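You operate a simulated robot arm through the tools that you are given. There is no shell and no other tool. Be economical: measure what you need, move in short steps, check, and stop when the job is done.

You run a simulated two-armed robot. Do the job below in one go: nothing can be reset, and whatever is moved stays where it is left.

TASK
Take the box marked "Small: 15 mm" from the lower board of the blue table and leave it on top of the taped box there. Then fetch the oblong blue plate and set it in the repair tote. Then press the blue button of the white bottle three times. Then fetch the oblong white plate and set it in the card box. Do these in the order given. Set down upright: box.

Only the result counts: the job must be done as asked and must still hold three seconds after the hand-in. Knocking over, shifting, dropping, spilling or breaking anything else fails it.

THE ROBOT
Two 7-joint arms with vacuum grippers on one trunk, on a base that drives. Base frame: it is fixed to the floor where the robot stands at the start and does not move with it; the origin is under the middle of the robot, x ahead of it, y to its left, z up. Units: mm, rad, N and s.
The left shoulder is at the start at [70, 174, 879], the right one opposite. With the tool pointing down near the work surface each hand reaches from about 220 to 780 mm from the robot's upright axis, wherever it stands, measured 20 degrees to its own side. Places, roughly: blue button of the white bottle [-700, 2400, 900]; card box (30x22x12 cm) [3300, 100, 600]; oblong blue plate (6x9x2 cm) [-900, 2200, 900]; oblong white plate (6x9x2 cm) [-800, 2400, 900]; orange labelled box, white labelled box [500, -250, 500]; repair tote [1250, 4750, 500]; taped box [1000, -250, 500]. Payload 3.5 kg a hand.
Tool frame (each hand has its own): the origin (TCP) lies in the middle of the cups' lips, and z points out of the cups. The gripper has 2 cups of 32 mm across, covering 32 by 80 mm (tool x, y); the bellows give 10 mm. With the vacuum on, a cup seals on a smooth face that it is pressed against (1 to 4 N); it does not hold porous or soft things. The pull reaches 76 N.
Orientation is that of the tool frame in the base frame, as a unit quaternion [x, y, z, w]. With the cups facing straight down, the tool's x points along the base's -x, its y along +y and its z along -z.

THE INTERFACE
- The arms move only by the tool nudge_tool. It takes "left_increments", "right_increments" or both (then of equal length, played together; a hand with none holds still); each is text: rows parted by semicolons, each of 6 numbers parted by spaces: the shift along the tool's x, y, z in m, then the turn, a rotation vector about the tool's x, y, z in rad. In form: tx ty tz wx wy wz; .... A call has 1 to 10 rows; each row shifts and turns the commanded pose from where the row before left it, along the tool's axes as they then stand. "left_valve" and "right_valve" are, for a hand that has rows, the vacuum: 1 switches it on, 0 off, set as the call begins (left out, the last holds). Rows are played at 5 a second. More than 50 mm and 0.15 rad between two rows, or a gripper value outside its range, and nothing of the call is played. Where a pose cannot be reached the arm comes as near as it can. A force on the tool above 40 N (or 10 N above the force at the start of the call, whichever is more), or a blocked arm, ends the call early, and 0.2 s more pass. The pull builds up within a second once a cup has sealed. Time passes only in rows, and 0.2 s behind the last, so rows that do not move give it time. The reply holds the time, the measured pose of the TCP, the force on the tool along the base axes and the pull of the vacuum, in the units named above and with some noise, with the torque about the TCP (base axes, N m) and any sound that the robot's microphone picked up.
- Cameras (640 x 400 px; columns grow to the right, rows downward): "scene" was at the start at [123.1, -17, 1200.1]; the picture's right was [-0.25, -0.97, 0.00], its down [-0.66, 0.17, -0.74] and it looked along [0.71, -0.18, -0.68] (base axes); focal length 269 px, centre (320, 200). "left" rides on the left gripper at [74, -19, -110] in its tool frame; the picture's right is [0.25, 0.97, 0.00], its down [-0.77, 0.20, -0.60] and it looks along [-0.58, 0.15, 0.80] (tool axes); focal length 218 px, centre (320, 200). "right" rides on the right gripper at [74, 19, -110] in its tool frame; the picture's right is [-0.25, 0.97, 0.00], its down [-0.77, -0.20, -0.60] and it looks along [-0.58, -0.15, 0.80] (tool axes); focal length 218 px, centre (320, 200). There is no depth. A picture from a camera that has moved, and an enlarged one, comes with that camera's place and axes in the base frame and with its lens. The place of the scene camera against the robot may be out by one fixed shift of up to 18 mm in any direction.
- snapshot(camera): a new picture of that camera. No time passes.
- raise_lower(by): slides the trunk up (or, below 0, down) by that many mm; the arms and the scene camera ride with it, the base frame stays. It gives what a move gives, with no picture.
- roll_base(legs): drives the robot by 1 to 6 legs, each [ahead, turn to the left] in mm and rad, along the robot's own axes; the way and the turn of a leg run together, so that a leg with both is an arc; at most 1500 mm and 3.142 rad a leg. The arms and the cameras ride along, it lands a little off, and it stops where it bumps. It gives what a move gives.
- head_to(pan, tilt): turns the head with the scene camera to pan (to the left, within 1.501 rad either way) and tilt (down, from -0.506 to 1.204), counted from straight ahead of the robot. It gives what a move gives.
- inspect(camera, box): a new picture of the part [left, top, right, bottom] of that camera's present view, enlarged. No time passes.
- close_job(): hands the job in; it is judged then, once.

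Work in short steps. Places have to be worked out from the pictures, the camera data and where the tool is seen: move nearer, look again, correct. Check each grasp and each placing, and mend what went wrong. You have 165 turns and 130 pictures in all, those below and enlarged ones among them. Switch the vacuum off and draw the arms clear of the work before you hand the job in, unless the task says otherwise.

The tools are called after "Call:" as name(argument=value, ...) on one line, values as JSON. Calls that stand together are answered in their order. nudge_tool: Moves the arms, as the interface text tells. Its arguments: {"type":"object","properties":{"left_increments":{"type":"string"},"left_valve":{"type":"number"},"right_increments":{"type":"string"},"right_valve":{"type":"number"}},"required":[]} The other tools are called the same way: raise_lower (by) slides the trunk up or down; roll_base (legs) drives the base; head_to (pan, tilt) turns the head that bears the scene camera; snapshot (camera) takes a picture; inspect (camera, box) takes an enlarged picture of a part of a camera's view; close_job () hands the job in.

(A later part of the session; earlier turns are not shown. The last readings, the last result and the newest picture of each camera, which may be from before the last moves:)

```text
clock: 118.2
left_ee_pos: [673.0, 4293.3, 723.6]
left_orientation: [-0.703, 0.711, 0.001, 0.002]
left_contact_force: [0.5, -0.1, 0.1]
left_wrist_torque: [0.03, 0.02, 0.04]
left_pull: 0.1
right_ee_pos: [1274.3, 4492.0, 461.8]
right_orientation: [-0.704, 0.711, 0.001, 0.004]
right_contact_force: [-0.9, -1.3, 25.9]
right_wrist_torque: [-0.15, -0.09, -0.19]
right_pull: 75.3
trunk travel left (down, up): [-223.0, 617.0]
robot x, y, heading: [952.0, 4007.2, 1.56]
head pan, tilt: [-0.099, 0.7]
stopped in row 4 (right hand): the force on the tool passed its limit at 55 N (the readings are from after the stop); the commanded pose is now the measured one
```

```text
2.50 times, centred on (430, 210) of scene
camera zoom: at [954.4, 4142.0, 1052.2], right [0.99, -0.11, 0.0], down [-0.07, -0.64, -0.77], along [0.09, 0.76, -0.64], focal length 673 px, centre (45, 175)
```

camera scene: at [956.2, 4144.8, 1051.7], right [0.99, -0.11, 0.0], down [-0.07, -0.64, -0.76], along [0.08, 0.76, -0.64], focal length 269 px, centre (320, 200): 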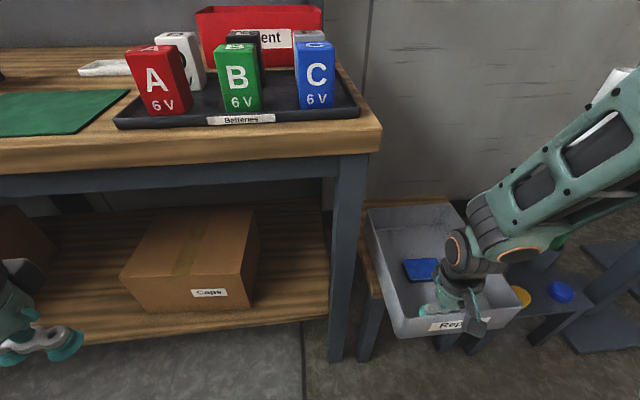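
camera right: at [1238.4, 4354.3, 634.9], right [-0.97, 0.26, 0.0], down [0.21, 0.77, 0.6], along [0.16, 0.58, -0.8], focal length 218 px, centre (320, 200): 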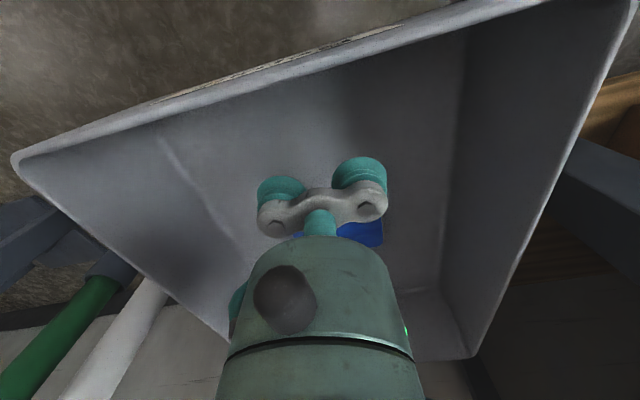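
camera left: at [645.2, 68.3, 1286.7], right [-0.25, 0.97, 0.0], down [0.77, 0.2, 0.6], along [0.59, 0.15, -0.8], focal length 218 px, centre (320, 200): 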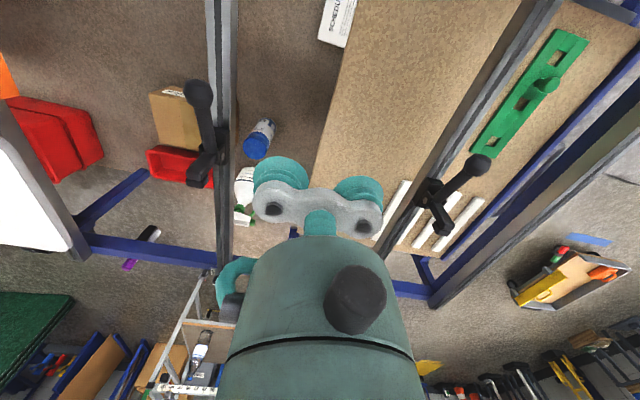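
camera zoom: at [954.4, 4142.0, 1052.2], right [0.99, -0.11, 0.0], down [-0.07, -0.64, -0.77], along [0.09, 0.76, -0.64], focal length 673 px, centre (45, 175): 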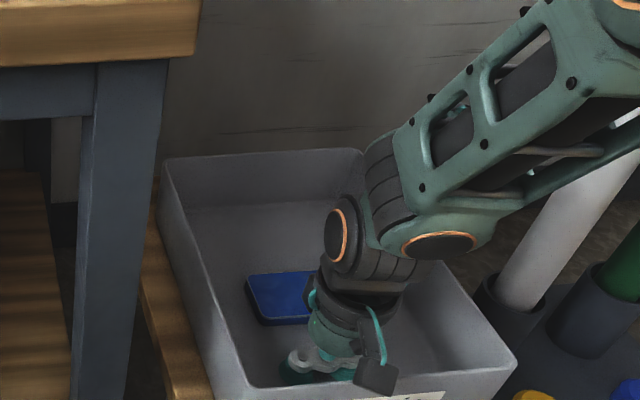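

The slide stopped half-way (+17, +67) with 26 N of downforce still there. I relieve it by lifting a few millimetres and read the force.

Call:
nudge_tool(right_increments="0 0 -0.003 0 0 0; 0 0 -0.003 0 0 0; 0 0 0 0 0 0; 0 0 0 0 0 0")

Call:
snapshot(camera="right")

```text
clock: 119.2
left_ee_pos: [674.3, 4294.7, 723.6]
left_orientation: [-0.704, 0.711, 0.0, 0.0]
left_contact_force: [0.1, -0.6, 0.6]
left_wrist_torque: [-0.01, 0.01, -0.04]
left_pull: 0.1
right_ee_pos: [1275.5, 4490.8, 463.9]
right_orientation: [-0.704, 0.711, 0.0, 0.0]
right_contact_force: [-0.1, 0.1, -4.4]
right_wrist_torque: [-0.3, -0.07, 0.0]
right_pull: 75.6
trunk travel left (down, up): [-223.0, 617.0]
robot x, y, heading: [954.4, 4005.0, 1.557]
head pan, tilt: [-0.099, 0.7]
```

```text
68 pictures are left
camera right: at [1256.1, 4419.0, 574.2], right [-0.96, 0.26, 0.0], down [0.21, 0.77, 0.6], along [0.16, 0.58, -0.8], focal length 218 px, centre (320, 200)
```

right: 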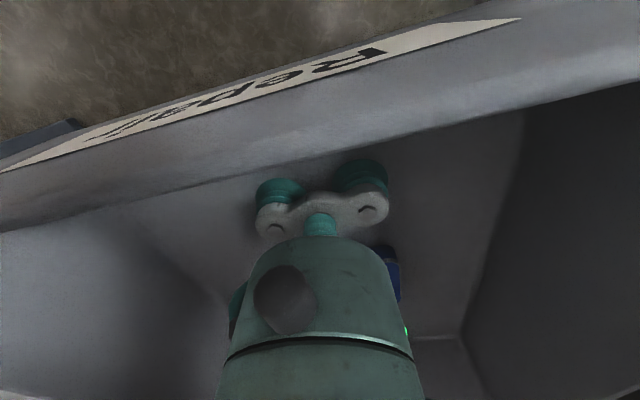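

Now slightly pulling up (-4 N). I slide the remaining [+17, +66] in slower steps.

Call:
nudge_tool(right_increments="-0.0082 -0.002 0 0 0 0; -0.0082 -0.002 0 0 0 0; -0.0082 -0.002 0 0 0 0; -0.0082 -0.002 0 0 0 0; 0 0 0 0 0 0")

```text
clock: 120.4
left_ee_pos: [673.4, 4296.1, 723.6]
left_orientation: [-0.703, 0.711, 0.0, -0.001]
left_contact_force: [0.1, 0.3, 0.3]
left_wrist_torque: [-0.02, 0.03, 0.01]
left_pull: 0.1
right_ee_pos: [1284.3, 4523.1, 464.8]
right_orientation: [-0.704, 0.71, 0.0, 0.0]
right_contact_force: [0.4, -0.2, -3.7]
right_wrist_torque: [-0.11, -0.17, -0.05]
right_pull: 75.5
trunk travel left (down, up): [-223.0, 617.0]
robot x, y, heading: [953.4, 4004.5, 1.563]
head pan, tilt: [-0.099, 0.7]
```

Sliding well, forces low. I go on with the remaining [+8, +33].

Call:
nudge_tool(right_increments="-0.0083 -0.002 0 0 0 0; -0.0083 -0.002 0 0 0 0; -0.0083 -0.002 0 0 0 0; -0.0083 -0.002 0 0 0 0; 0 0 0 0 0 0")

Call:
inspect(camera="scene", box=[350, 130, 510, 290])

```text
clock: 121.6
left_ee_pos: [674.1, 4295.3, 723.9]
left_orientation: [-0.703, 0.711, 0.0, 0.0]
left_contact_force: [0.7, -0.5, 0.3]
left_wrist_torque: [0.0, 0.01, -0.04]
left_pull: 0.1
right_ee_pos: [1293.1, 4557.3, 464.6]
right_orientation: [-0.704, 0.71, 0.0, 0.001]
right_contact_force: [0.1, 0.9, -3.6]
right_wrist_torque: [0.02, -0.05, 0.07]
right_pull: 75.7
trunk travel left (down, up): [-223.0, 617.0]
robot x, y, heading: [951.8, 4005.4, 1.555]
head pan, tilt: [-0.099, 0.7]
```

```text
2.50 times, centred on (430, 210) of scene
camera zoom: at [956.0, 4144.7, 1051.7], right [0.99, -0.11, 0.0], down [-0.07, -0.64, -0.76], along [0.08, 0.76, -0.64], focal length 673 px, centre (45, 175)
```

zoom: 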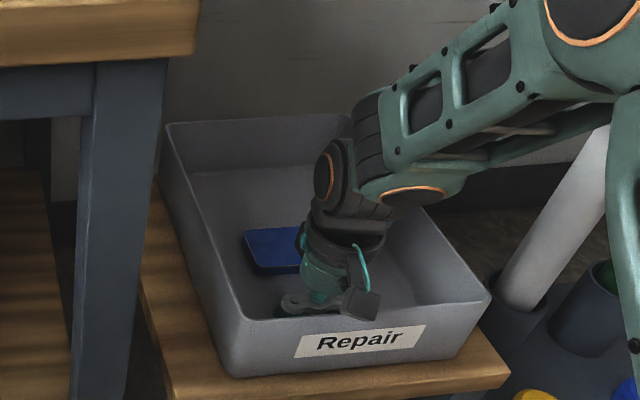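

The tote now matches its original outline to within a few pixels, seemingly floating slightly. I lower it gently, release, and rise.

Call:
nudge_tool(right_increments="0 0 0.002 0 0 0; 0 0 0.002 0 0 0; 0 0 0.002 0 0 0; 0 0 0 0 0 0")

Call:
inspect(camera="scene", box=[350, 130, 510, 290])

```text
clock: 122.6
left_ee_pos: [672.3, 4294.2, 724.1]
left_orientation: [-0.704, 0.711, 0.001, 0.003]
left_contact_force: [0.3, 1.1, -0.3]
left_wrist_torque: [0.0, -0.03, 0.01]
left_pull: 0.1
right_ee_pos: [1293.0, 4557.3, 463.2]
right_orientation: [-0.704, 0.711, 0.002, 0.003]
right_contact_force: [8.9, 4.7, 25.5]
right_wrist_torque: [-0.06, 0.41, 0.78]
right_pull: 75.8
trunk travel left (down, up): [-223.0, 617.0]
robot x, y, heading: [955.4, 4002.8, 1.561]
head pan, tilt: [-0.099, 0.7]
```

```text
2.50 times, centred on (430, 210) of scene
camera zoom: at [955.1, 4142.4, 1052.3], right [0.99, -0.11, 0.0], down [-0.07, -0.64, -0.77], along [0.09, 0.76, -0.64], focal length 673 px, centre (45, 175)
```

zoom: 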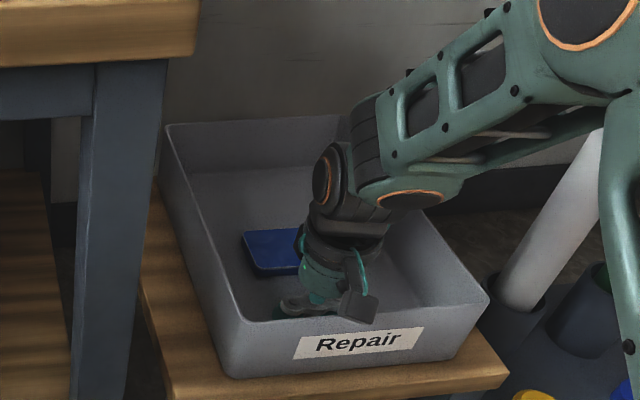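

It is back in place within a few mm. I release and lift straight up, well clear of the rim.

Call:
nudge_tool(right_increments="0 0 -0.003 0 0 0; 0 0 0 0 0 0; 0 0 0 0 0 0; 0 0 0 0 0 0; 0 0 0 0 0 0; 0 0 -0.005 0 0 0; 0 0 -0.01 0 0 0; 0 0 -0.04 0 0 0; 0 0 -0.04 0 0 0; 0 0 -0.04 0 0 0", right_valve=0)

Call:
raise_lower(by=390)

Call:
snapshot(camera="right")

Call:
snapshot(camera="scene")

```text
clock: 124.8
left_ee_pos: [673.4, 4295.5, 724.0]
left_orientation: [-0.704, 0.711, 0.0, 0.001]
left_contact_force: [-0.4, -0.7, 0.5]
left_wrist_torque: [0.0, -0.01, -0.03]
left_pull: 0.1
right_ee_pos: [1290.9, 4557.7, 599.2]
right_orientation: [-0.704, 0.71, 0.0, 0.0]
right_contact_force: [-1.0, 0.1, 0.0]
right_wrist_torque: [-0.02, -0.02, 0.0]
right_pull: 0.0
trunk travel left (down, up): [-223.0, 617.0]
robot x, y, heading: [953.8, 4006.2, 1.556]
head pan, tilt: [-0.099, 0.7]
```

```text
clock: 128.5
left_ee_pos: [674.9, 4295.1, 1113.5]
left_orientation: [-0.703, 0.711, 0.0, -0.001]
left_contact_force: [0.2, 0.3, 0.8]
left_wrist_torque: [0.01, 0.01, 0.0]
left_pull: 0.1
right_ee_pos: [1291.5, 4557.2, 988.0]
right_orientation: [-0.704, 0.71, 0.0, 0.0]
right_contact_force: [0.1, 0.2, -0.1]
right_wrist_torque: [-0.02, 0.03, -0.02]
right_pull: 0.0
trunk travel left (down, up): [-613.0, 227.0]
robot x, y, heading: [953.6, 4008.5, 1.562]
head pan, tilt: [-0.099, 0.7]
```

```text
65 pictures are left
camera right: at [1271.5, 4485.2, 1098.3], right [-0.97, 0.26, 0.0], down [0.21, 0.77, 0.61], along [0.16, 0.58, -0.8], focal length 218 px, centre (320, 200)
```

right: 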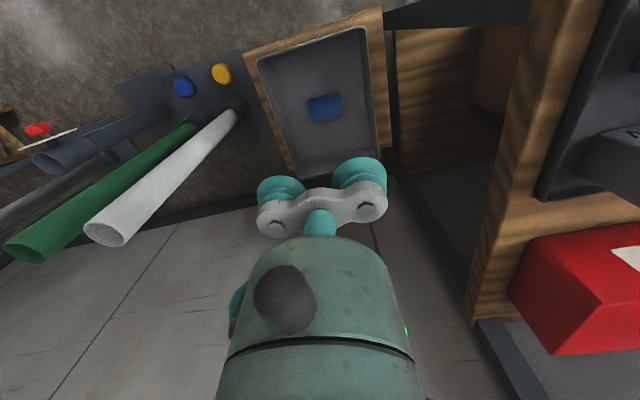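

```text
64 pictures are left
camera scene: at [956.1, 4144.7, 1441.6], right [0.99, -0.11, 0.0], down [-0.07, -0.64, -0.76], along [0.08, 0.76, -0.64], focal length 269 px, centre (320, 200)
```

scene: 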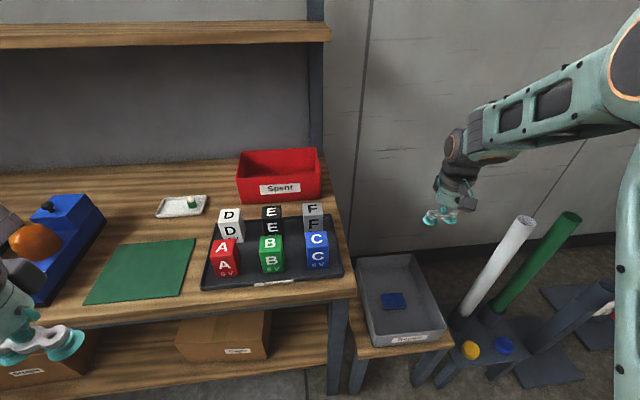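

The tote stands squarely on its stool with the plate inside, and the tubes stand. I raise the trunk further and draw the right hand in.

Call:
raise_lower(by=170)

Call:
nudge_tool(right_increments="0.045 0.01 0 0 0 0; 0.045 0.01 0 0 0 0; 0.045 0.01 0 0 0 0; 0.045 0.01 0 0 0 0; 0 0 0 0 0 0")

```text
clock: 130.5
left_ee_pos: [673.4, 4295.9, 1284.6]
left_orientation: [-0.703, 0.711, -0.001, 0.0]
left_contact_force: [-0.2, -0.7, -0.8]
left_wrist_torque: [0.02, 0.04, 0.01]
left_pull: 0.0
right_ee_pos: [1291.6, 4557.9, 1158.8]
right_orientation: [-0.704, 0.71, 0.0, 0.001]
right_contact_force: [0.0, -0.4, -0.5]
right_wrist_torque: [0.0, 0.02, -0.01]
right_pull: 0.0
trunk travel left (down, up): [-783.0, 57.0]
robot x, y, heading: [953.3, 4005.4, 1.564]
head pan, tilt: [-0.099, 0.7]
```

```text
clock: 131.7
left_ee_pos: [672.9, 4296.6, 1282.7]
left_orientation: [-0.704, 0.711, 0.0, -0.001]
left_contact_force: [0.9, 0.1, -0.1]
left_wrist_torque: [-0.01, -0.01, -0.01]
left_pull: 0.0
right_ee_pos: [1248.7, 4378.3, 1159.2]
right_orientation: [-0.704, 0.71, 0.0, 0.001]
right_contact_force: [-0.1, -0.4, 0.4]
right_wrist_torque: [-0.04, 0.0, -0.03]
right_pull: 0.0
trunk travel left (down, up): [-783.0, 57.0]
robot x, y, heading: [954.4, 4010.8, 1.558]
head pan, tilt: [-0.099, 0.7]
```

Now I retrace the way back to the bench: reverse the same legs and turn to face it.

Call:
roll_base(legs=[[-60, 0], [0, -0.778], [-1350, 0], [0, 0.785], [-900, 0], [0, 1.571]])

Call:
head_to(pan=-0.3, tilt=0.85)

Call:
snapshot(camera="scene")

```text
clock: 151.4
left_ee_pos: [-268.6, 1766.8, 1284.1]
left_orientation: [1.0, 0.024, -0.001, 0.0]
left_contact_force: [-0.8, -0.1, 0.3]
left_wrist_torque: [-0.04, -0.02, 0.0]
left_pull: 0.1
right_ee_pos: [-383.1, 2338.2, 1159.6]
right_orientation: [1.0, 0.024, -0.001, 0.0]
right_contact_force: [-0.1, 0.5, 0.1]
right_wrist_torque: [-0.04, 0.03, -0.01]
right_pull: 0.1
trunk travel left (down, up): [-783.0, 57.0]
robot x, y, heading: [2.3, 2060.7, -3.091]
head pan, tilt: [-0.099, 0.7]
```

```text
clock: 152.2
left_ee_pos: [-268.6, 1768.1, 1284.3]
left_orientation: [1.0, 0.024, -0.001, -0.001]
left_contact_force: [0.0, -0.3, 0.6]
left_wrist_torque: [0.01, -0.01, 0.0]
left_pull: 0.0
right_ee_pos: [-383.3, 2336.0, 1159.6]
right_orientation: [1.0, 0.025, -0.001, 0.0]
right_contact_force: [0.5, 0.8, -0.6]
right_wrist_torque: [-0.02, -0.02, 0.01]
right_pull: 0.0
trunk travel left (down, up): [-783.0, 57.0]
robot x, y, heading: [5.9, 2063.2, -3.094]
head pan, tilt: [-0.3, 0.85]
```

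```text
63 pictures are left
camera scene: at [-129.0, 2084.5, 1599.5], right [0.25, 0.97, 0.0], down [0.73, -0.19, -0.66], along [-0.64, 0.16, -0.75], focal length 269 px, centre (320, 200)
```

scene: 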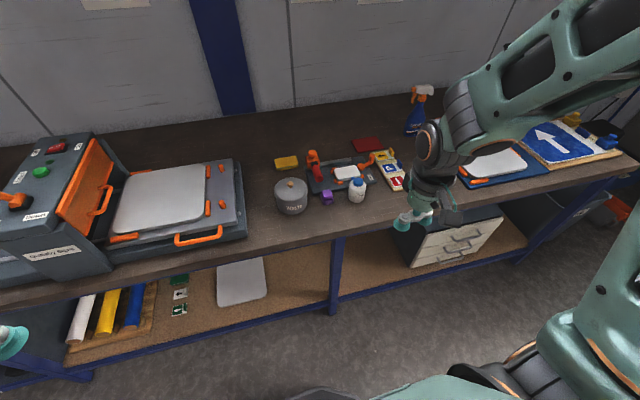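

I correct the heading by -0.05 and drive 200 mm up to the bench.

Call:
roll_base(legs=[[0, -0.05], [205, 0]])

Call:
head_to(pan=-0.4, tilt=1.0)

Call:
inspect(camera="scene", box=[220, 90, 420, 230])

Call:
snapshot(camera="right")

```text
clock: 154.2
left_ee_pos: [-486.2, 1781.5, 1283.7]
left_orientation: [1.0, 0.002, -0.002, 0.0]
left_contact_force: [1.6, 0.0, -0.1]
left_wrist_torque: [0.0, -0.01, 0.01]
left_pull: 0.1
right_ee_pos: [-574.7, 2354.6, 1160.2]
right_orientation: [1.0, 0.001, -0.002, 0.0]
right_contact_force: [-0.1, -0.3, 0.3]
right_wrist_torque: [-0.02, 0.01, 0.0]
right_pull: 0.0
trunk travel left (down, up): [-783.0, 57.0]
robot x, y, heading: [-204.1, 2062.8, -3.146]
head pan, tilt: [-0.3, 0.85]
```

```text
clock: 154.9
left_ee_pos: [-489.5, 1780.9, 1282.9]
left_orientation: [1.0, 0.001, 0.0, 0.001]
left_contact_force: [-0.8, 1.0, 0.4]
left_wrist_torque: [0.01, -0.02, -0.02]
left_pull: 0.1
right_ee_pos: [-578.2, 2355.8, 1158.0]
right_orientation: [1.0, 0.002, 0.0, 0.0]
right_contact_force: [-0.1, -0.2, 0.5]
right_wrist_torque: [0.03, -0.03, 0.0]
right_pull: 0.0
trunk travel left (down, up): [-783.0, 57.0]
robot x, y, heading: [-206.3, 2065.2, -3.143]
head pan, tilt: [-0.4, 1.0]
```

```text
2.86 times, centred on (320, 160) of scene
camera zoom: at [-325.3, 2094.7, 1588.3], right [0.39, 0.92, 0.0], down [0.78, -0.33, -0.54], along [-0.5, 0.21, -0.84], focal length 769 px, centre (320, 314)
```

zoom: 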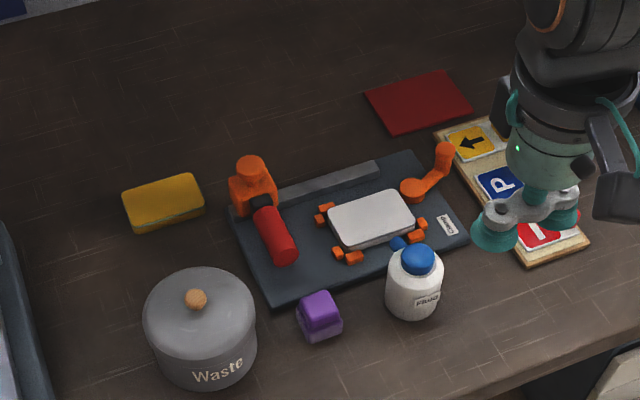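

```text
61 pictures are left
camera right: at [-504.0, 2337.1, 1269.1], right [-0.25, -0.97, 0.0], down [-0.77, 0.2, 0.6], along [-0.59, 0.15, -0.8], focal length 218 px, centre (320, 200)
```

right: 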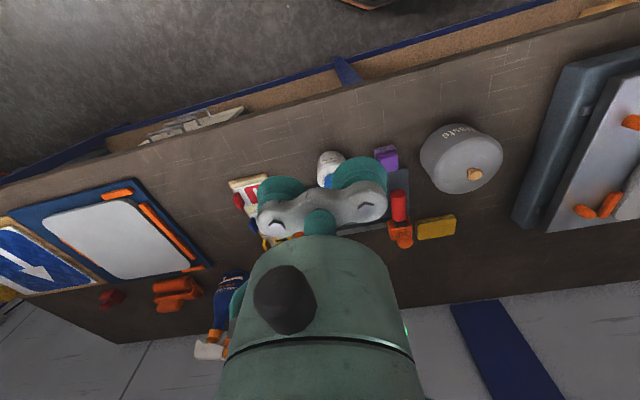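

Combining earlier hand-camera views, the blue cap top is near [-710, 2370, 943]. I bring one cup (tool +y) over it at z≈1030 and look.

Call:
nudge_tool(right_increments="-0.044 -0.013 0 0 0 0; -0.044 -0.013 0 0 0 0; -0.044 -0.012 0 0 0 0; 0 0 0.043 0 0 0; 0 0 0.043 0 0 0; 0 0 0.042 0 0 0; 0 0 0 0 0 0", right_valve=0)

Call:
snapshot(camera="right")

Call:
inspect(camera="scene", box=[220, 90, 420, 230])

```text
clock: 156.5
left_ee_pos: [-487.2, 1781.7, 1284.3]
left_orientation: [1.0, 0.001, -0.001, -0.001]
left_contact_force: [0.6, -0.7, -0.4]
left_wrist_torque: [-0.01, 0.0, -0.01]
left_pull: 0.2
right_ee_pos: [-710.1, 2392.7, 1033.0]
right_orientation: [1.0, 0.0, -0.001, -0.001]
right_contact_force: [0.2, 0.3, -0.4]
right_wrist_torque: [-0.02, 0.0, 0.0]
right_pull: 0.2
trunk travel left (down, up): [-783.0, 57.0]
robot x, y, heading: [-202.2, 2061.4, -3.14]
head pan, tilt: [-0.4, 1.0]
```

```text
60 pictures are left
camera right: at [-635.8, 2374.8, 1142.2], right [-0.25, -0.97, 0.0], down [-0.77, 0.2, 0.61], along [-0.59, 0.15, -0.8], focal length 218 px, centre (320, 200)
```

right: 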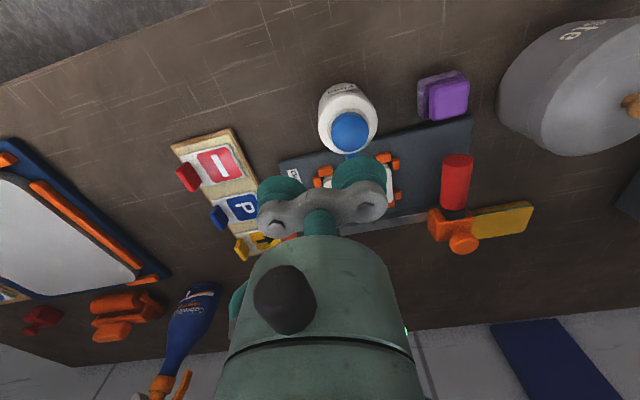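

```text
2.86 times, centred on (320, 160) of scene
camera zoom: at [-323.4, 2094.5, 1588.4], right [0.39, 0.92, 0.0], down [0.78, -0.33, -0.54], along [-0.5, 0.21, -0.84], focal length 769 px, centre (320, 314)
```

zoom: 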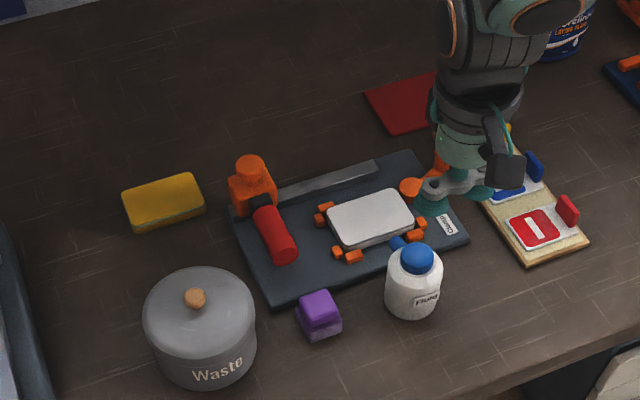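

Cap is at about [-712, 2366]; the cup sits at [-710, 2369]. I descend to z≈965 with a small correction and look again.

Call:
nudge_tool(right_increments="-0.002 0.003 0 0 0 0; 0 0 0.035 0 0 0; 0 0 0.03 0 0 0; 0 0 0 0 0 0")

Call:
snapshot(camera="right")

Call:
inspect(camera="scene", box=[280, 100, 400, 200])

```text
clock: 157.5
left_ee_pos: [-487.7, 1782.2, 1284.7]
left_orientation: [1.0, 0.001, -0.001, 0.0]
left_contact_force: [-0.7, 0.2, -0.9]
left_wrist_torque: [-0.01, 0.02, -0.01]
left_pull: 0.1
right_ee_pos: [-712.2, 2388.0, 968.9]
right_orientation: [1.0, 0.001, -0.001, 0.001]
right_contact_force: [0.6, -0.6, -0.3]
right_wrist_torque: [-0.01, 0.04, 0.01]
right_pull: 0.2
trunk travel left (down, up): [-783.0, 57.0]
robot x, y, heading: [-202.8, 2063.7, -3.139]
head pan, tilt: [-0.4, 1.0]
```

```text
58 pictures are left
camera right: at [-638.1, 2370.8, 1077.8], right [-0.25, -0.97, 0.0], down [-0.77, 0.2, 0.61], along [-0.59, 0.15, -0.8], focal length 218 px, centre (320, 200)
```

right: 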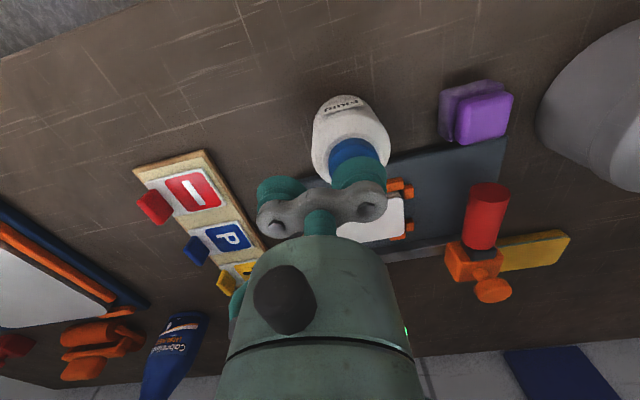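

```text
4.00 times, centred on (340, 150) of scene
camera zoom: at [-323.5, 2094.4, 1588.4], right [0.39, 0.92, 0.0], down [0.78, -0.33, -0.54], along [-0.5, 0.21, -0.84], focal length 1077 px, centre (240, 400)
```

zoom: 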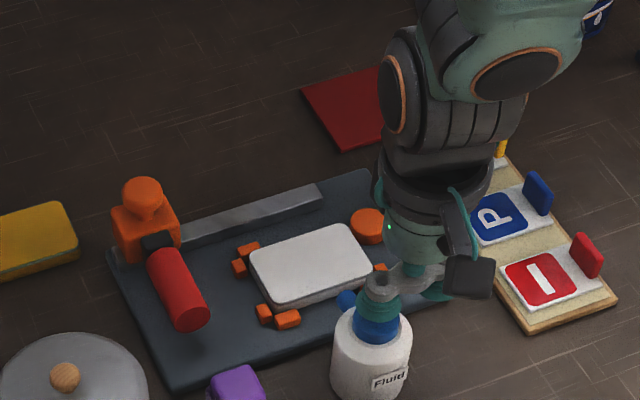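

The cup is right over the cap. I go down slowly to feel the contact.

Call:
nudge_tool(right_increments="0 0 0.01 0 0 0; 0 0 0.006 0 0 0; 0 0 0.004 0 0 0; 0 0 0.003 0 0 0")

```text
clock: 158.5
left_ee_pos: [-489.1, 1780.5, 1284.0]
left_orientation: [1.0, 0.0, -0.001, 0.0]
left_contact_force: [-0.4, 0.4, 0.0]
left_wrist_torque: [0.0, 0.01, 0.01]
left_pull: 0.1
right_ee_pos: [-711.6, 2390.1, 943.5]
right_orientation: [1.0, 0.0, -0.002, 0.0]
right_contact_force: [0.3, 1.0, 2.9]
right_wrist_torque: [-0.03, 0.0, 0.05]
right_pull: 0.0
trunk travel left (down, up): [-783.0, 57.0]
robot x, y, heading: [-202.8, 2065.6, -3.144]
head pan, tilt: [-0.4, 1.0]
heard: click
```

Contact gave a click: press one. I lift off by 15 mm so the button returns.

Call:
nudge_tool(right_increments="0 0 -0.008 0 0 0; 0 0 -0.01 0 0 0; 0 0 0 0 0 0; 0 0 0 0 0 0")

Call:
inspect(camera="scene", box=[280, 100, 400, 200])

```text
clock: 159.5
left_ee_pos: [-488.6, 1781.5, 1282.5]
left_orientation: [1.0, 0.001, -0.001, 0.0]
left_contact_force: [0.0, -0.5, 0.0]
left_wrist_torque: [-0.01, -0.01, -0.04]
left_pull: 0.0
right_ee_pos: [-711.7, 2391.0, 962.9]
right_orientation: [1.0, 0.001, -0.001, 0.001]
right_contact_force: [0.0, 1.0, 1.1]
right_wrist_torque: [-0.01, 0.0, 0.0]
right_pull: 0.1
trunk travel left (down, up): [-783.0, 57.0]
robot x, y, heading: [-199.0, 2064.6, -3.138]
head pan, tilt: [-0.4, 1.0]
```

```text
4.00 times, centred on (340, 150) of scene
camera zoom: at [-324.5, 2094.8, 1588.3], right [0.39, 0.92, 0.0], down [0.78, -0.33, -0.54], along [-0.5, 0.21, -0.84], focal length 1077 px, centre (240, 400)
```

zoom: 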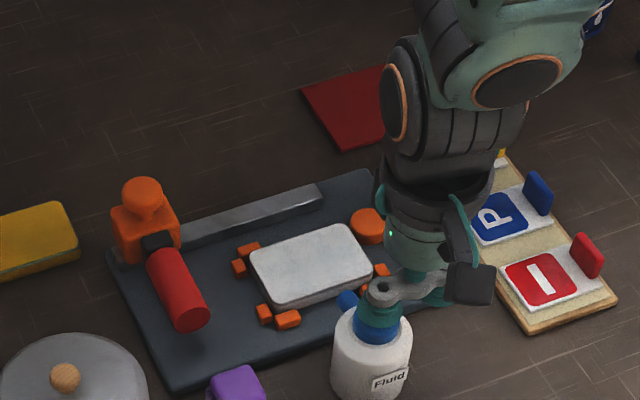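

The bottle has not moved. Second press: same way down.

Call:
nudge_tool(right_increments="0 0 0.01 0 0 0; 0 0 0.005 0 0 0; 0 0 0.003 0 0 0; 0 0 0 0 0 0")

Call:
nudge_tool(right_increments="0 0 -0.008 0 0 0; 0 0 -0.01 0 0 0; 0 0 0 0 0 0; 0 0 0 0 0 0")

```text
clock: 160.5
left_ee_pos: [-489.2, 1780.7, 1284.2]
left_orientation: [1.0, 0.001, -0.001, 0.001]
left_contact_force: [0.1, -0.1, 0.5]
left_wrist_torque: [0.04, 0.0, 0.0]
left_pull: 0.1
right_ee_pos: [-710.0, 2389.0, 944.1]
right_orientation: [1.0, 0.001, -0.002, 0.0]
right_contact_force: [-0.4, 1.5, 2.1]
right_wrist_torque: [-0.03, -0.02, 0.0]
right_pull: 0.0
trunk travel left (down, up): [-783.0, 57.0]
robot x, y, heading: [-205.5, 2061.7, -3.137]
head pan, tilt: [-0.4, 1.0]
heard: click
```

```text
clock: 161.5
left_ee_pos: [-489.2, 1781.2, 1283.5]
left_orientation: [1.0, 0.002, -0.001, 0.0]
left_contact_force: [0.1, 0.5, -0.1]
left_wrist_torque: [-0.01, -0.01, -0.01]
left_pull: 0.1
right_ee_pos: [-711.0, 2389.3, 961.9]
right_orientation: [1.0, 0.001, -0.001, 0.0]
right_contact_force: [-0.5, -0.8, 0.1]
right_wrist_torque: [0.0, 0.01, -0.04]
right_pull: 0.1
trunk travel left (down, up): [-783.0, 57.0]
robot x, y, heading: [-203.5, 2065.0, -3.145]
head pan, tilt: [-0.4, 1.0]
```

Second click heard. Third press, the same way.

Call:
nudge_tool(right_increments="0 0 0.01 0 0 0; 0 0 0.005 0 0 0; 0 0 0.003 0 0 0; 0 0 0 0 0 0")

Call:
nudge_tool(right_increments="0 0 -0.008 0 0 0; 0 0 -0.01 0 0 0; 0 0 -0.04 0 0 0; 0 0 -0.04 0 0 0")

Call:
snapshot(camera="right")

```text
clock: 162.5
left_ee_pos: [-489.4, 1780.5, 1284.5]
left_orientation: [1.0, 0.001, -0.001, 0.0]
left_contact_force: [-0.1, 0.5, 0.5]
left_wrist_torque: [-0.02, 0.01, 0.02]
left_pull: 0.2
right_ee_pos: [-710.9, 2390.3, 943.6]
right_orientation: [1.0, 0.001, -0.001, 0.0]
right_contact_force: [-0.2, 1.1, 2.7]
right_wrist_torque: [-0.04, -0.01, -0.01]
right_pull: 0.1
trunk travel left (down, up): [-783.0, 57.0]
robot x, y, heading: [-204.1, 2062.8, -3.144]
head pan, tilt: [-0.4, 1.0]
heard: click
```

```text
clock: 163.5
left_ee_pos: [-487.0, 1779.1, 1283.6]
left_orientation: [1.0, 0.001, -0.001, 0.0]
left_contact_force: [0.3, 0.4, 0.2]
left_wrist_torque: [0.01, 0.01, 0.01]
left_pull: 0.0
right_ee_pos: [-709.3, 2389.3, 1044.6]
right_orientation: [1.0, 0.001, -0.001, 0.0]
right_contact_force: [0.5, 0.0, 0.7]
right_wrist_torque: [0.03, -0.01, 0.0]
right_pull: 0.1
trunk travel left (down, up): [-783.0, 57.0]
robot x, y, heading: [-206.1, 2059.4, -3.139]
head pan, tilt: [-0.4, 1.0]
```

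```text
55 pictures are left
camera right: at [-635.1, 2370.2, 1154.0], right [-0.25, -0.97, 0.0], down [-0.77, 0.2, 0.61], along [-0.59, 0.15, -0.8], focal length 218 px, centre (320, 200)
```

right: 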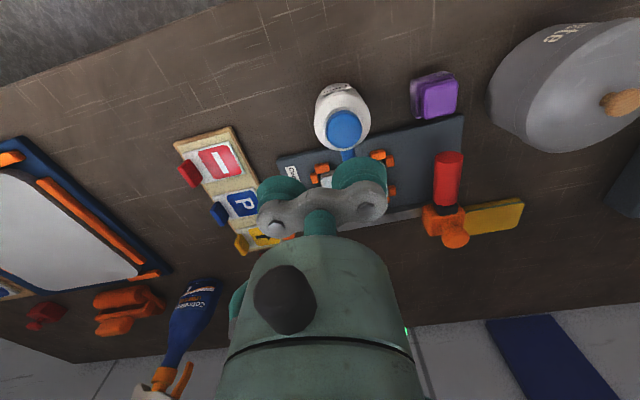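

Three clicks in all. The white plate I judge at [-816, 2373, ~890]; I move the hand above it and look at its turn and the clamps.

Call:
nudge_tool(right_increments="-0.036 0.005 -0.01 0 0 0; -0.036 0.005 0 0 0 0; -0.035 0.006 0 0 0 0; 0 0 0 0 0 0")

Call:
inspect(camera="right", box=[200, 40, 440, 200])

Call:
inspect(camera="scene", box=[270, 90, 390, 190])

```text
clock: 164.5
left_ee_pos: [-487.7, 1781.0, 1285.0]
left_orientation: [1.0, 0.001, -0.001, 0.001]
left_contact_force: [-0.2, -0.2, -0.9]
left_wrist_torque: [0.01, 0.0, -0.01]
left_pull: 0.1
right_ee_pos: [-818.0, 2372.4, 1051.4]
right_orientation: [1.0, 0.001, -0.001, -0.001]
right_contact_force: [0.0, -0.6, 0.1]
right_wrist_torque: [-0.03, 0.0, -0.02]
right_pull: 0.2
trunk travel left (down, up): [-783.0, 57.0]
robot x, y, heading: [-198.8, 2063.1, -3.14]
head pan, tilt: [-0.4, 1.0]
```

```text
2.50 times, centred on (320, 120) of right
camera zoom: at [-743.9, 2355.2, 1161.0], right [-0.25, -0.97, 0.0], down [-0.77, 0.2, 0.61], along [-0.59, 0.15, -0.8], focal length 546 px, centre (320, 400)
```

zoom: 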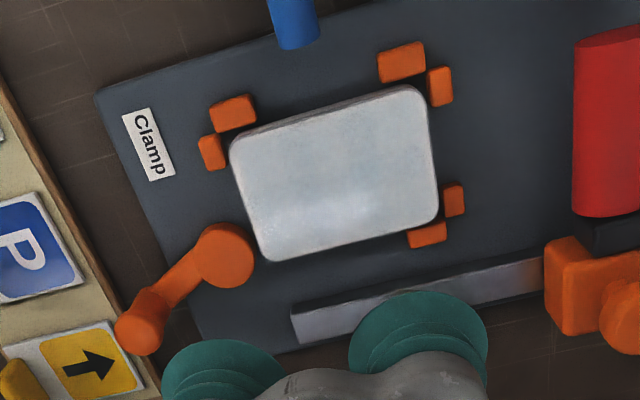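

```text
4.00 times, centred on (330, 140) of scene
camera zoom: at [-323.6, 2094.7, 1588.4], right [0.39, 0.92, 0.0], down [0.78, -0.33, -0.54], along [-0.5, 0.21, -0.84], focal length 1077 px, centre (280, 440)
```

zoom: 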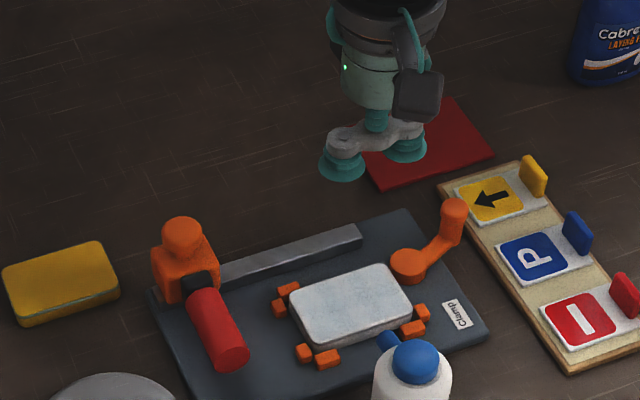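

An orange cam lever marked "Clamp" sits at the plate's open corner. I look closely at whether it grips the plate.

Call:
inspect(camera="right", box=[230, 100, 330, 170])

Call:
inspect(camera="scene", box=[330, 115, 380, 150])

```text
5.71 times, centred on (280, 135) of right
camera zoom: at [-743.9, 2355.2, 1161.0], right [-0.25, -0.97, 0.0], down [-0.77, 0.2, 0.61], along [-0.59, 0.15, -0.8], focal length 1247 px, centre (549, 571)
```

zoom: 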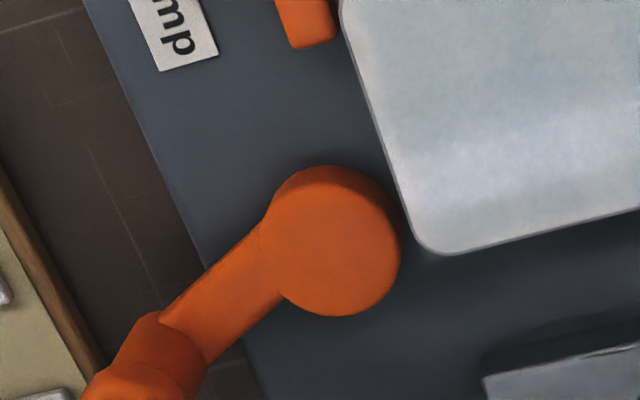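

```text
11.43 times, centred on (355, 132) of scene
camera zoom: at [-323.6, 2094.7, 1588.4], right [0.39, 0.92, 0.0], down [0.78, -0.33, -0.54], along [-0.5, 0.21, -0.84], focal length 3076 px, centre (-80, 971)
```

zoom: 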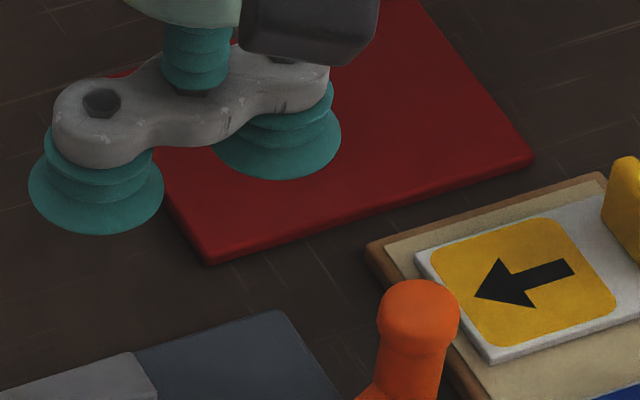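

The disc stands beside the plate, not over it. The plate is axis-aligned, centre [-820, 2366]. I descend to z≈915 just behind the bottle spout and check clearances.

Call:
nudge_tool(right_increments="-0.005 0.006 0 0 0 0; 0 0 0.045 0 0 0; 0 0 0.045 0 0 0; 0 0 0.045 0 0 0; 0 0 0 0 0 0")

Call:
snapshot(camera="right")

Call:
inspect(camera="scene", box=[270, 90, 390, 190])

```text
clock: 165.7
left_ee_pos: [-489.2, 1781.0, 1283.9]
left_orientation: [1.0, 0.001, -0.001, -0.001]
left_contact_force: [0.8, 1.1, -0.4]
left_wrist_torque: [-0.02, 0.02, -0.02]
left_pull: 0.0
right_ee_pos: [-822.8, 2366.9, 917.6]
right_orientation: [1.0, 0.001, 0.0, 0.0]
right_contact_force: [-0.5, 0.1, 0.2]
right_wrist_torque: [0.02, 0.01, 0.04]
right_pull: 0.1
trunk travel left (down, up): [-783.0, 57.0]
robot x, y, heading: [-203.9, 2060.9, -3.137]
head pan, tilt: [-0.4, 1.0]
```

```text
50 pictures are left
camera right: at [-749.0, 2348.6, 1027.4], right [-0.25, -0.97, 0.0], down [-0.77, 0.2, 0.61], along [-0.59, 0.15, -0.8], focal length 218 px, centre (320, 200)
```

right: 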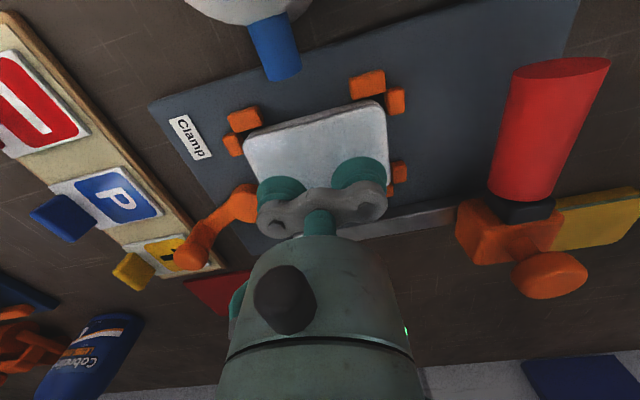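

```text
4.00 times, centred on (330, 140) of scene
camera zoom: at [-323.8, 2094.8, 1588.4], right [0.39, 0.92, 0.0], down [0.78, -0.33, -0.54], along [-0.5, 0.21, -0.84], focal length 1077 px, centre (280, 440)
```

zoom: 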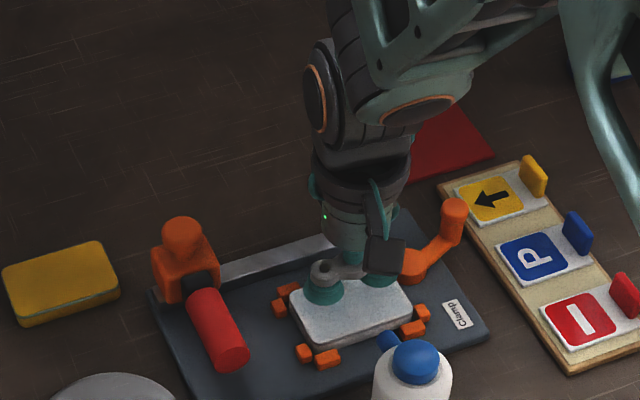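

Cups lie over the plate with bottle and lever clear. I descend slowly with vacuum on.

Call:
nudge_tool(right_increments="0 0.002 0.012 0 0 0; 0 0 0.006 0 0 0; 0 0 0.004 0 0 0; 0 0 0.004 0 0 0; 0 0 0.003 0 0 0; 0 0 0 0 0 0; 0 0 0 0 0 0", right_valve=1)

```text
clock: 166.8
left_ee_pos: [-485.3, 1780.2, 1285.1]
left_orientation: [1.0, 0.0, -0.002, 0.0]
left_contact_force: [0.0, -0.4, -0.4]
left_wrist_torque: [-0.01, -0.01, 0.02]
left_pull: 0.1
right_ee_pos: [-825.6, 2364.9, 896.9]
right_orientation: [1.0, -0.001, -0.008, -0.001]
right_contact_force: [8.0, -1.4, 22.2]
right_wrist_torque: [-0.3, -0.38, 0.07]
right_pull: 75.9
trunk travel left (down, up): [-783.0, 57.0]
robot x, y, heading: [-202.2, 2062.3, 3.138]
head pan, tilt: [-0.4, 1.0]
stopped in row 5 (right hand): the force on the tool passed its limit at 43 N (the readings are from after the stop); the commanded pose is now the measured one
```

Both cups sealed at z≈897. I lift gently 4 mm and read the force, in case the clamp grips.

Call:
nudge_tool(right_increments="0 0 -0.002 0 0 0; 0 0 -0.002 0 0 0; 0 0 -0.002 0 0 0; 0 0 0 0 0 0")

```text
clock: 167.8
left_ee_pos: [-488.5, 1781.4, 1282.7]
left_orientation: [1.0, 0.0, -0.001, 0.001]
left_contact_force: [0.3, -0.4, 0.3]
left_wrist_torque: [0.01, 0.01, -0.01]
left_pull: 0.1
right_ee_pos: [-826.6, 2365.1, 899.6]
right_orientation: [1.0, -0.001, -0.005, -0.001]
right_contact_force: [1.8, 0.2, 0.5]
right_wrist_torque: [-0.03, 0.09, 0.06]
right_pull: 75.7
trunk travel left (down, up): [-783.0, 57.0]
robot x, y, heading: [-201.7, 2061.4, -3.139]
head pan, tilt: [-0.4, 1.0]
```

Call:
nudge_tool(right_increments="0 0 -0.002 0 0 0; 0 0 -0.002 0 0 0; 0 0 -0.002 0 0 0; 0 0 0 0 0 0")

Call:
inspect(camera="scene", box=[270, 90, 390, 190])

```text
clock: 168.8
left_ee_pos: [-489.2, 1781.4, 1283.7]
left_orientation: [1.0, 0.0, -0.001, 0.0]
left_contact_force: [-0.4, -0.1, -0.5]
left_wrist_torque: [0.02, 0.01, -0.03]
left_pull: 0.1
right_ee_pos: [-826.0, 2365.8, 905.5]
right_orientation: [1.0, 0.0, -0.005, 0.0]
right_contact_force: [1.6, -1.1, -0.7]
right_wrist_torque: [0.02, 0.06, 0.06]
right_pull: 75.4
trunk travel left (down, up): [-783.0, 57.0]
robot x, y, heading: [-201.1, 2063.0, -3.144]
head pan, tilt: [-0.4, 1.0]
```

```text
4.00 times, centred on (330, 140) of scene
camera zoom: at [-324.0, 2094.6, 1588.3], right [0.39, 0.92, 0.0], down [0.78, -0.33, -0.54], along [-0.5, 0.21, -0.84], focal length 1077 px, centre (280, 440)
```

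zoom: 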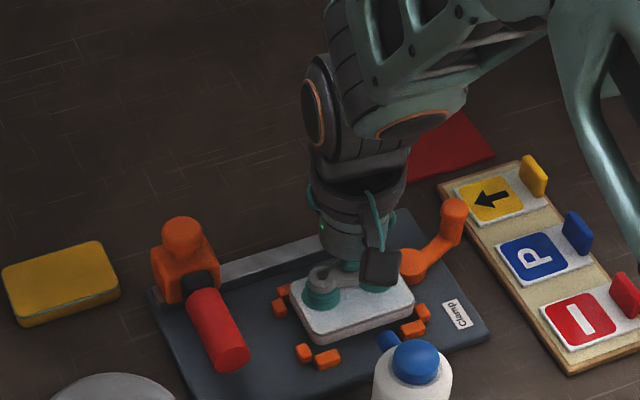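

The plate comes free and the fixture stays put. I lift on straight up to about z 1120.

Call:
nudge_tool(right_increments="0 0 -0.01 0 0 0; 0 0 -0.02 0 0 0; 0 0 -0.04 0 0 0; 0 0 -0.04 0 0 0; 0 0 -0.04 0 0 0; 0 0 -0.04 0 0 0; 0 0 -0.03 0 0 0; 0 0 0 0 0 0")

Call:
snapshot(camera="scene")

Call:
snapshot(camera="right")

```text
clock: 170.6
left_ee_pos: [-488.9, 1781.8, 1283.6]
left_orientation: [1.0, 0.001, 0.0, -0.001]
left_contact_force: [-0.5, 0.4, 0.2]
left_wrist_torque: [0.0, 0.0, -0.01]
left_pull: 0.1
right_ee_pos: [-823.8, 2367.5, 1127.0]
right_orientation: [1.0, 0.0, -0.005, -0.001]
right_contact_force: [-0.2, -0.7, 0.3]
right_wrist_torque: [-0.02, 0.09, -0.02]
right_pull: 75.8
trunk travel left (down, up): [-783.0, 57.0]
robot x, y, heading: [-200.0, 2065.3, -3.142]
head pan, tilt: [-0.4, 1.0]
```

```text
47 pictures are left
camera scene: at [-324.9, 2094.7, 1588.3], right [0.39, 0.92, 0.0], down [0.78, -0.33, -0.54], along [-0.5, 0.21, -0.84], focal length 269 px, centre (320, 200)
```

scene: 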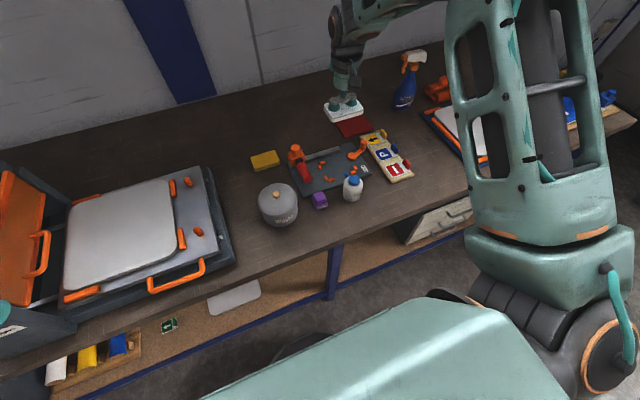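

```text
46 pictures are left
camera right: at [-748.9, 2348.8, 1236.1], right [-0.25, -0.97, 0.0], down [-0.77, 0.2, 0.61], along [-0.59, 0.15, -0.79], focal length 218 px, centre (320, 200)
```

right: 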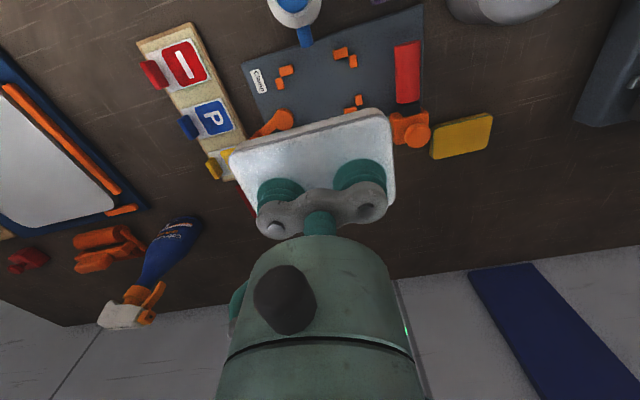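

Plate held, everything on the bench is in place. I draw the hand back, reverse, and turn towards +x to look for the card box.

Call:
nudge_tool(right_increments="0.044 0 0 0 0 0; 0.044 0 0 0 0 0; 0.044 0 0 0 0 0; 0.044 0 0 0 0 0; 0.044 0 0 0 0 0; 0.04 0 0 0 0 0; 0 0 0 0 0 0")

Call:
roll_base(legs=[[-220, 0], [0, 2.776]])

Call:
head_to(pan=0, tilt=0.4)

Call:
snapshot(camera="scene")

```text
clock: 172.2
left_ee_pos: [-490.2, 1781.4, 1283.3]
left_orientation: [1.0, 0.0, 0.0, 0.0]
left_contact_force: [0.8, -0.8, 0.8]
left_wrist_torque: [0.0, -0.04, -0.01]
left_pull: 0.2
right_ee_pos: [-564.9, 2369.0, 1122.3]
right_orientation: [1.0, 0.001, -0.005, -0.001]
right_contact_force: [-0.2, 0.1, -0.1]
right_wrist_torque: [-0.07, 0.11, 0.01]
right_pull: 75.4
trunk travel left (down, up): [-783.0, 57.0]
robot x, y, heading: [-200.7, 2060.5, -3.142]
head pan, tilt: [-0.4, 1.0]
```

```text
clock: 180.6
left_ee_pos: [372.9, 2249.8, 1282.7]
left_orientation: [0.15, 0.989, 0.0, 0.001]
left_contact_force: [0.9, 0.8, 1.5]
left_wrist_torque: [-0.01, -0.01, -0.02]
left_pull: 0.1
right_ee_pos: [272.8, 1666.3, 1122.8]
right_orientation: [0.15, 0.989, -0.001, 0.005]
right_contact_force: [-1.2, -0.2, -1.4]
right_wrist_torque: [0.18, -0.15, 0.02]
right_pull: 75.6
trunk travel left (down, up): [-783.0, 57.0]
robot x, y, heading: [17.6, 2067.3, -0.299]
head pan, tilt: [-0.4, 1.0]
```

```text
clock: 181.6
left_ee_pos: [373.6, 2249.5, 1284.3]
left_orientation: [0.149, 0.989, -0.001, 0.001]
left_contact_force: [-1.1, -0.1, 0.3]
left_wrist_torque: [0.05, 0.02, 0.01]
left_pull: 0.1
right_ee_pos: [273.3, 1666.4, 1122.0]
right_orientation: [0.149, 0.989, -0.002, 0.005]
right_contact_force: [0.3, -0.9, -0.7]
right_wrist_torque: [0.19, -0.18, 0.01]
right_pull: 75.2
trunk travel left (down, up): [-783.0, 57.0]
robot x, y, heading: [16.9, 2064.0, -0.299]
head pan, tilt: [0.0, 0.4]
```

```text
45 pictures are left
camera scene: at [144.9, 2026.2, 1638.5], right [-0.3, -0.96, 0.0], down [-0.37, 0.12, -0.92], along [0.88, -0.27, -0.39], focal length 269 px, centre (320, 200)
```

scene: 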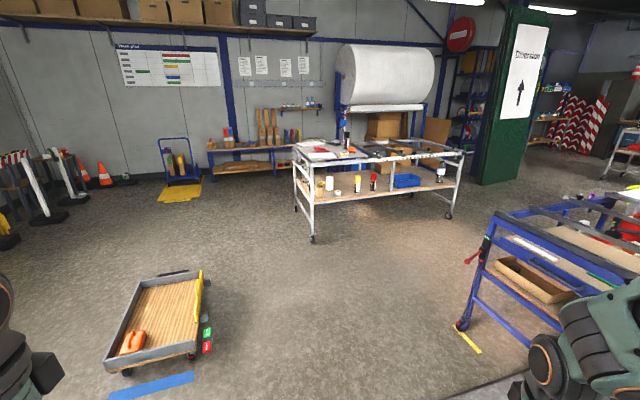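

I inspect the white trolley, where the card box should be.

Call:
inspect(camera="scene", box=[280, 110, 480, 235])

```text
3.20 times, centred on (380, 172) of scene
camera zoom: at [144.9, 2026.2, 1638.5], right [-0.3, -0.96, 0.0], down [-0.37, 0.12, -0.92], along [0.88, -0.27, -0.39], focal length 861 px, centre (128, 288)
```

zoom: 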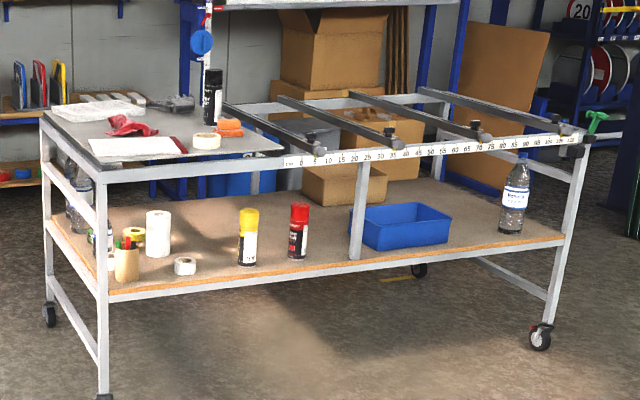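

The card box stands on the trolley's lower shelf near [3350, 50]. I drive 2 m along the clear floor, then turn towards the trolley.

Call:
roll_base(legs=[[1000, 0], [1000, 0], [0, -0.5]])

Call:
head_to(pan=0.2, tilt=0.5)

Call:
snapshot(camera="scene")

```text
clock: 193.0
left_ee_pos: [2333.4, 1430.3, 1283.9]
left_orientation: [0.397, 0.918, 0.0, 0.0]
left_contact_force: [0.2, -0.2, -0.1]
left_wrist_torque: [0.05, 0.01, 0.0]
left_pull: 0.1
right_ee_pos: [1957.0, 973.7, 1122.4]
right_orientation: [0.397, 0.918, -0.002, 0.004]
right_contact_force: [-0.1, 0.9, -0.4]
right_wrist_torque: [0.06, -0.23, 0.01]
right_pull: 75.4
trunk travel left (down, up): [-783.0, 57.0]
robot x, y, heading: [1930.1, 1446.8, -0.819]
head pan, tilt: [0.0, 0.4]
```

```text
clock: 193.8
left_ee_pos: [2334.3, 1431.3, 1282.8]
left_orientation: [0.397, 0.918, 0.0, 0.001]
left_contact_force: [0.5, 0.1, 0.7]
left_wrist_torque: [0.0, -0.05, 0.02]
left_pull: 0.0
right_ee_pos: [1957.0, 973.2, 1123.4]
right_orientation: [0.397, 0.918, -0.003, 0.003]
right_contact_force: [0.4, 0.4, -1.3]
right_wrist_torque: [0.1, -0.2, -0.03]
right_pull: 75.9
trunk travel left (down, up): [-783.0, 57.0]
robot x, y, heading: [1929.2, 1448.3, -0.814]
head pan, tilt: [0.201, 0.499]
```

```text
43 pictures are left
camera scene: at [2032.2, 1360.3, 1629.4], right [-0.58, -0.82, 0.0], down [-0.39, 0.28, -0.88], along [0.72, -0.51, -0.48], focal length 269 px, centre (320, 200)
```

scene: 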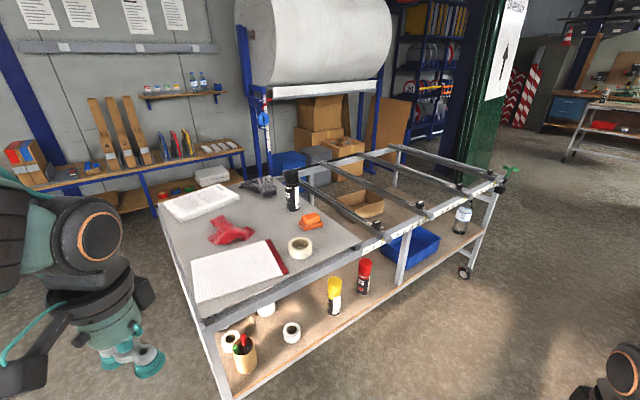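

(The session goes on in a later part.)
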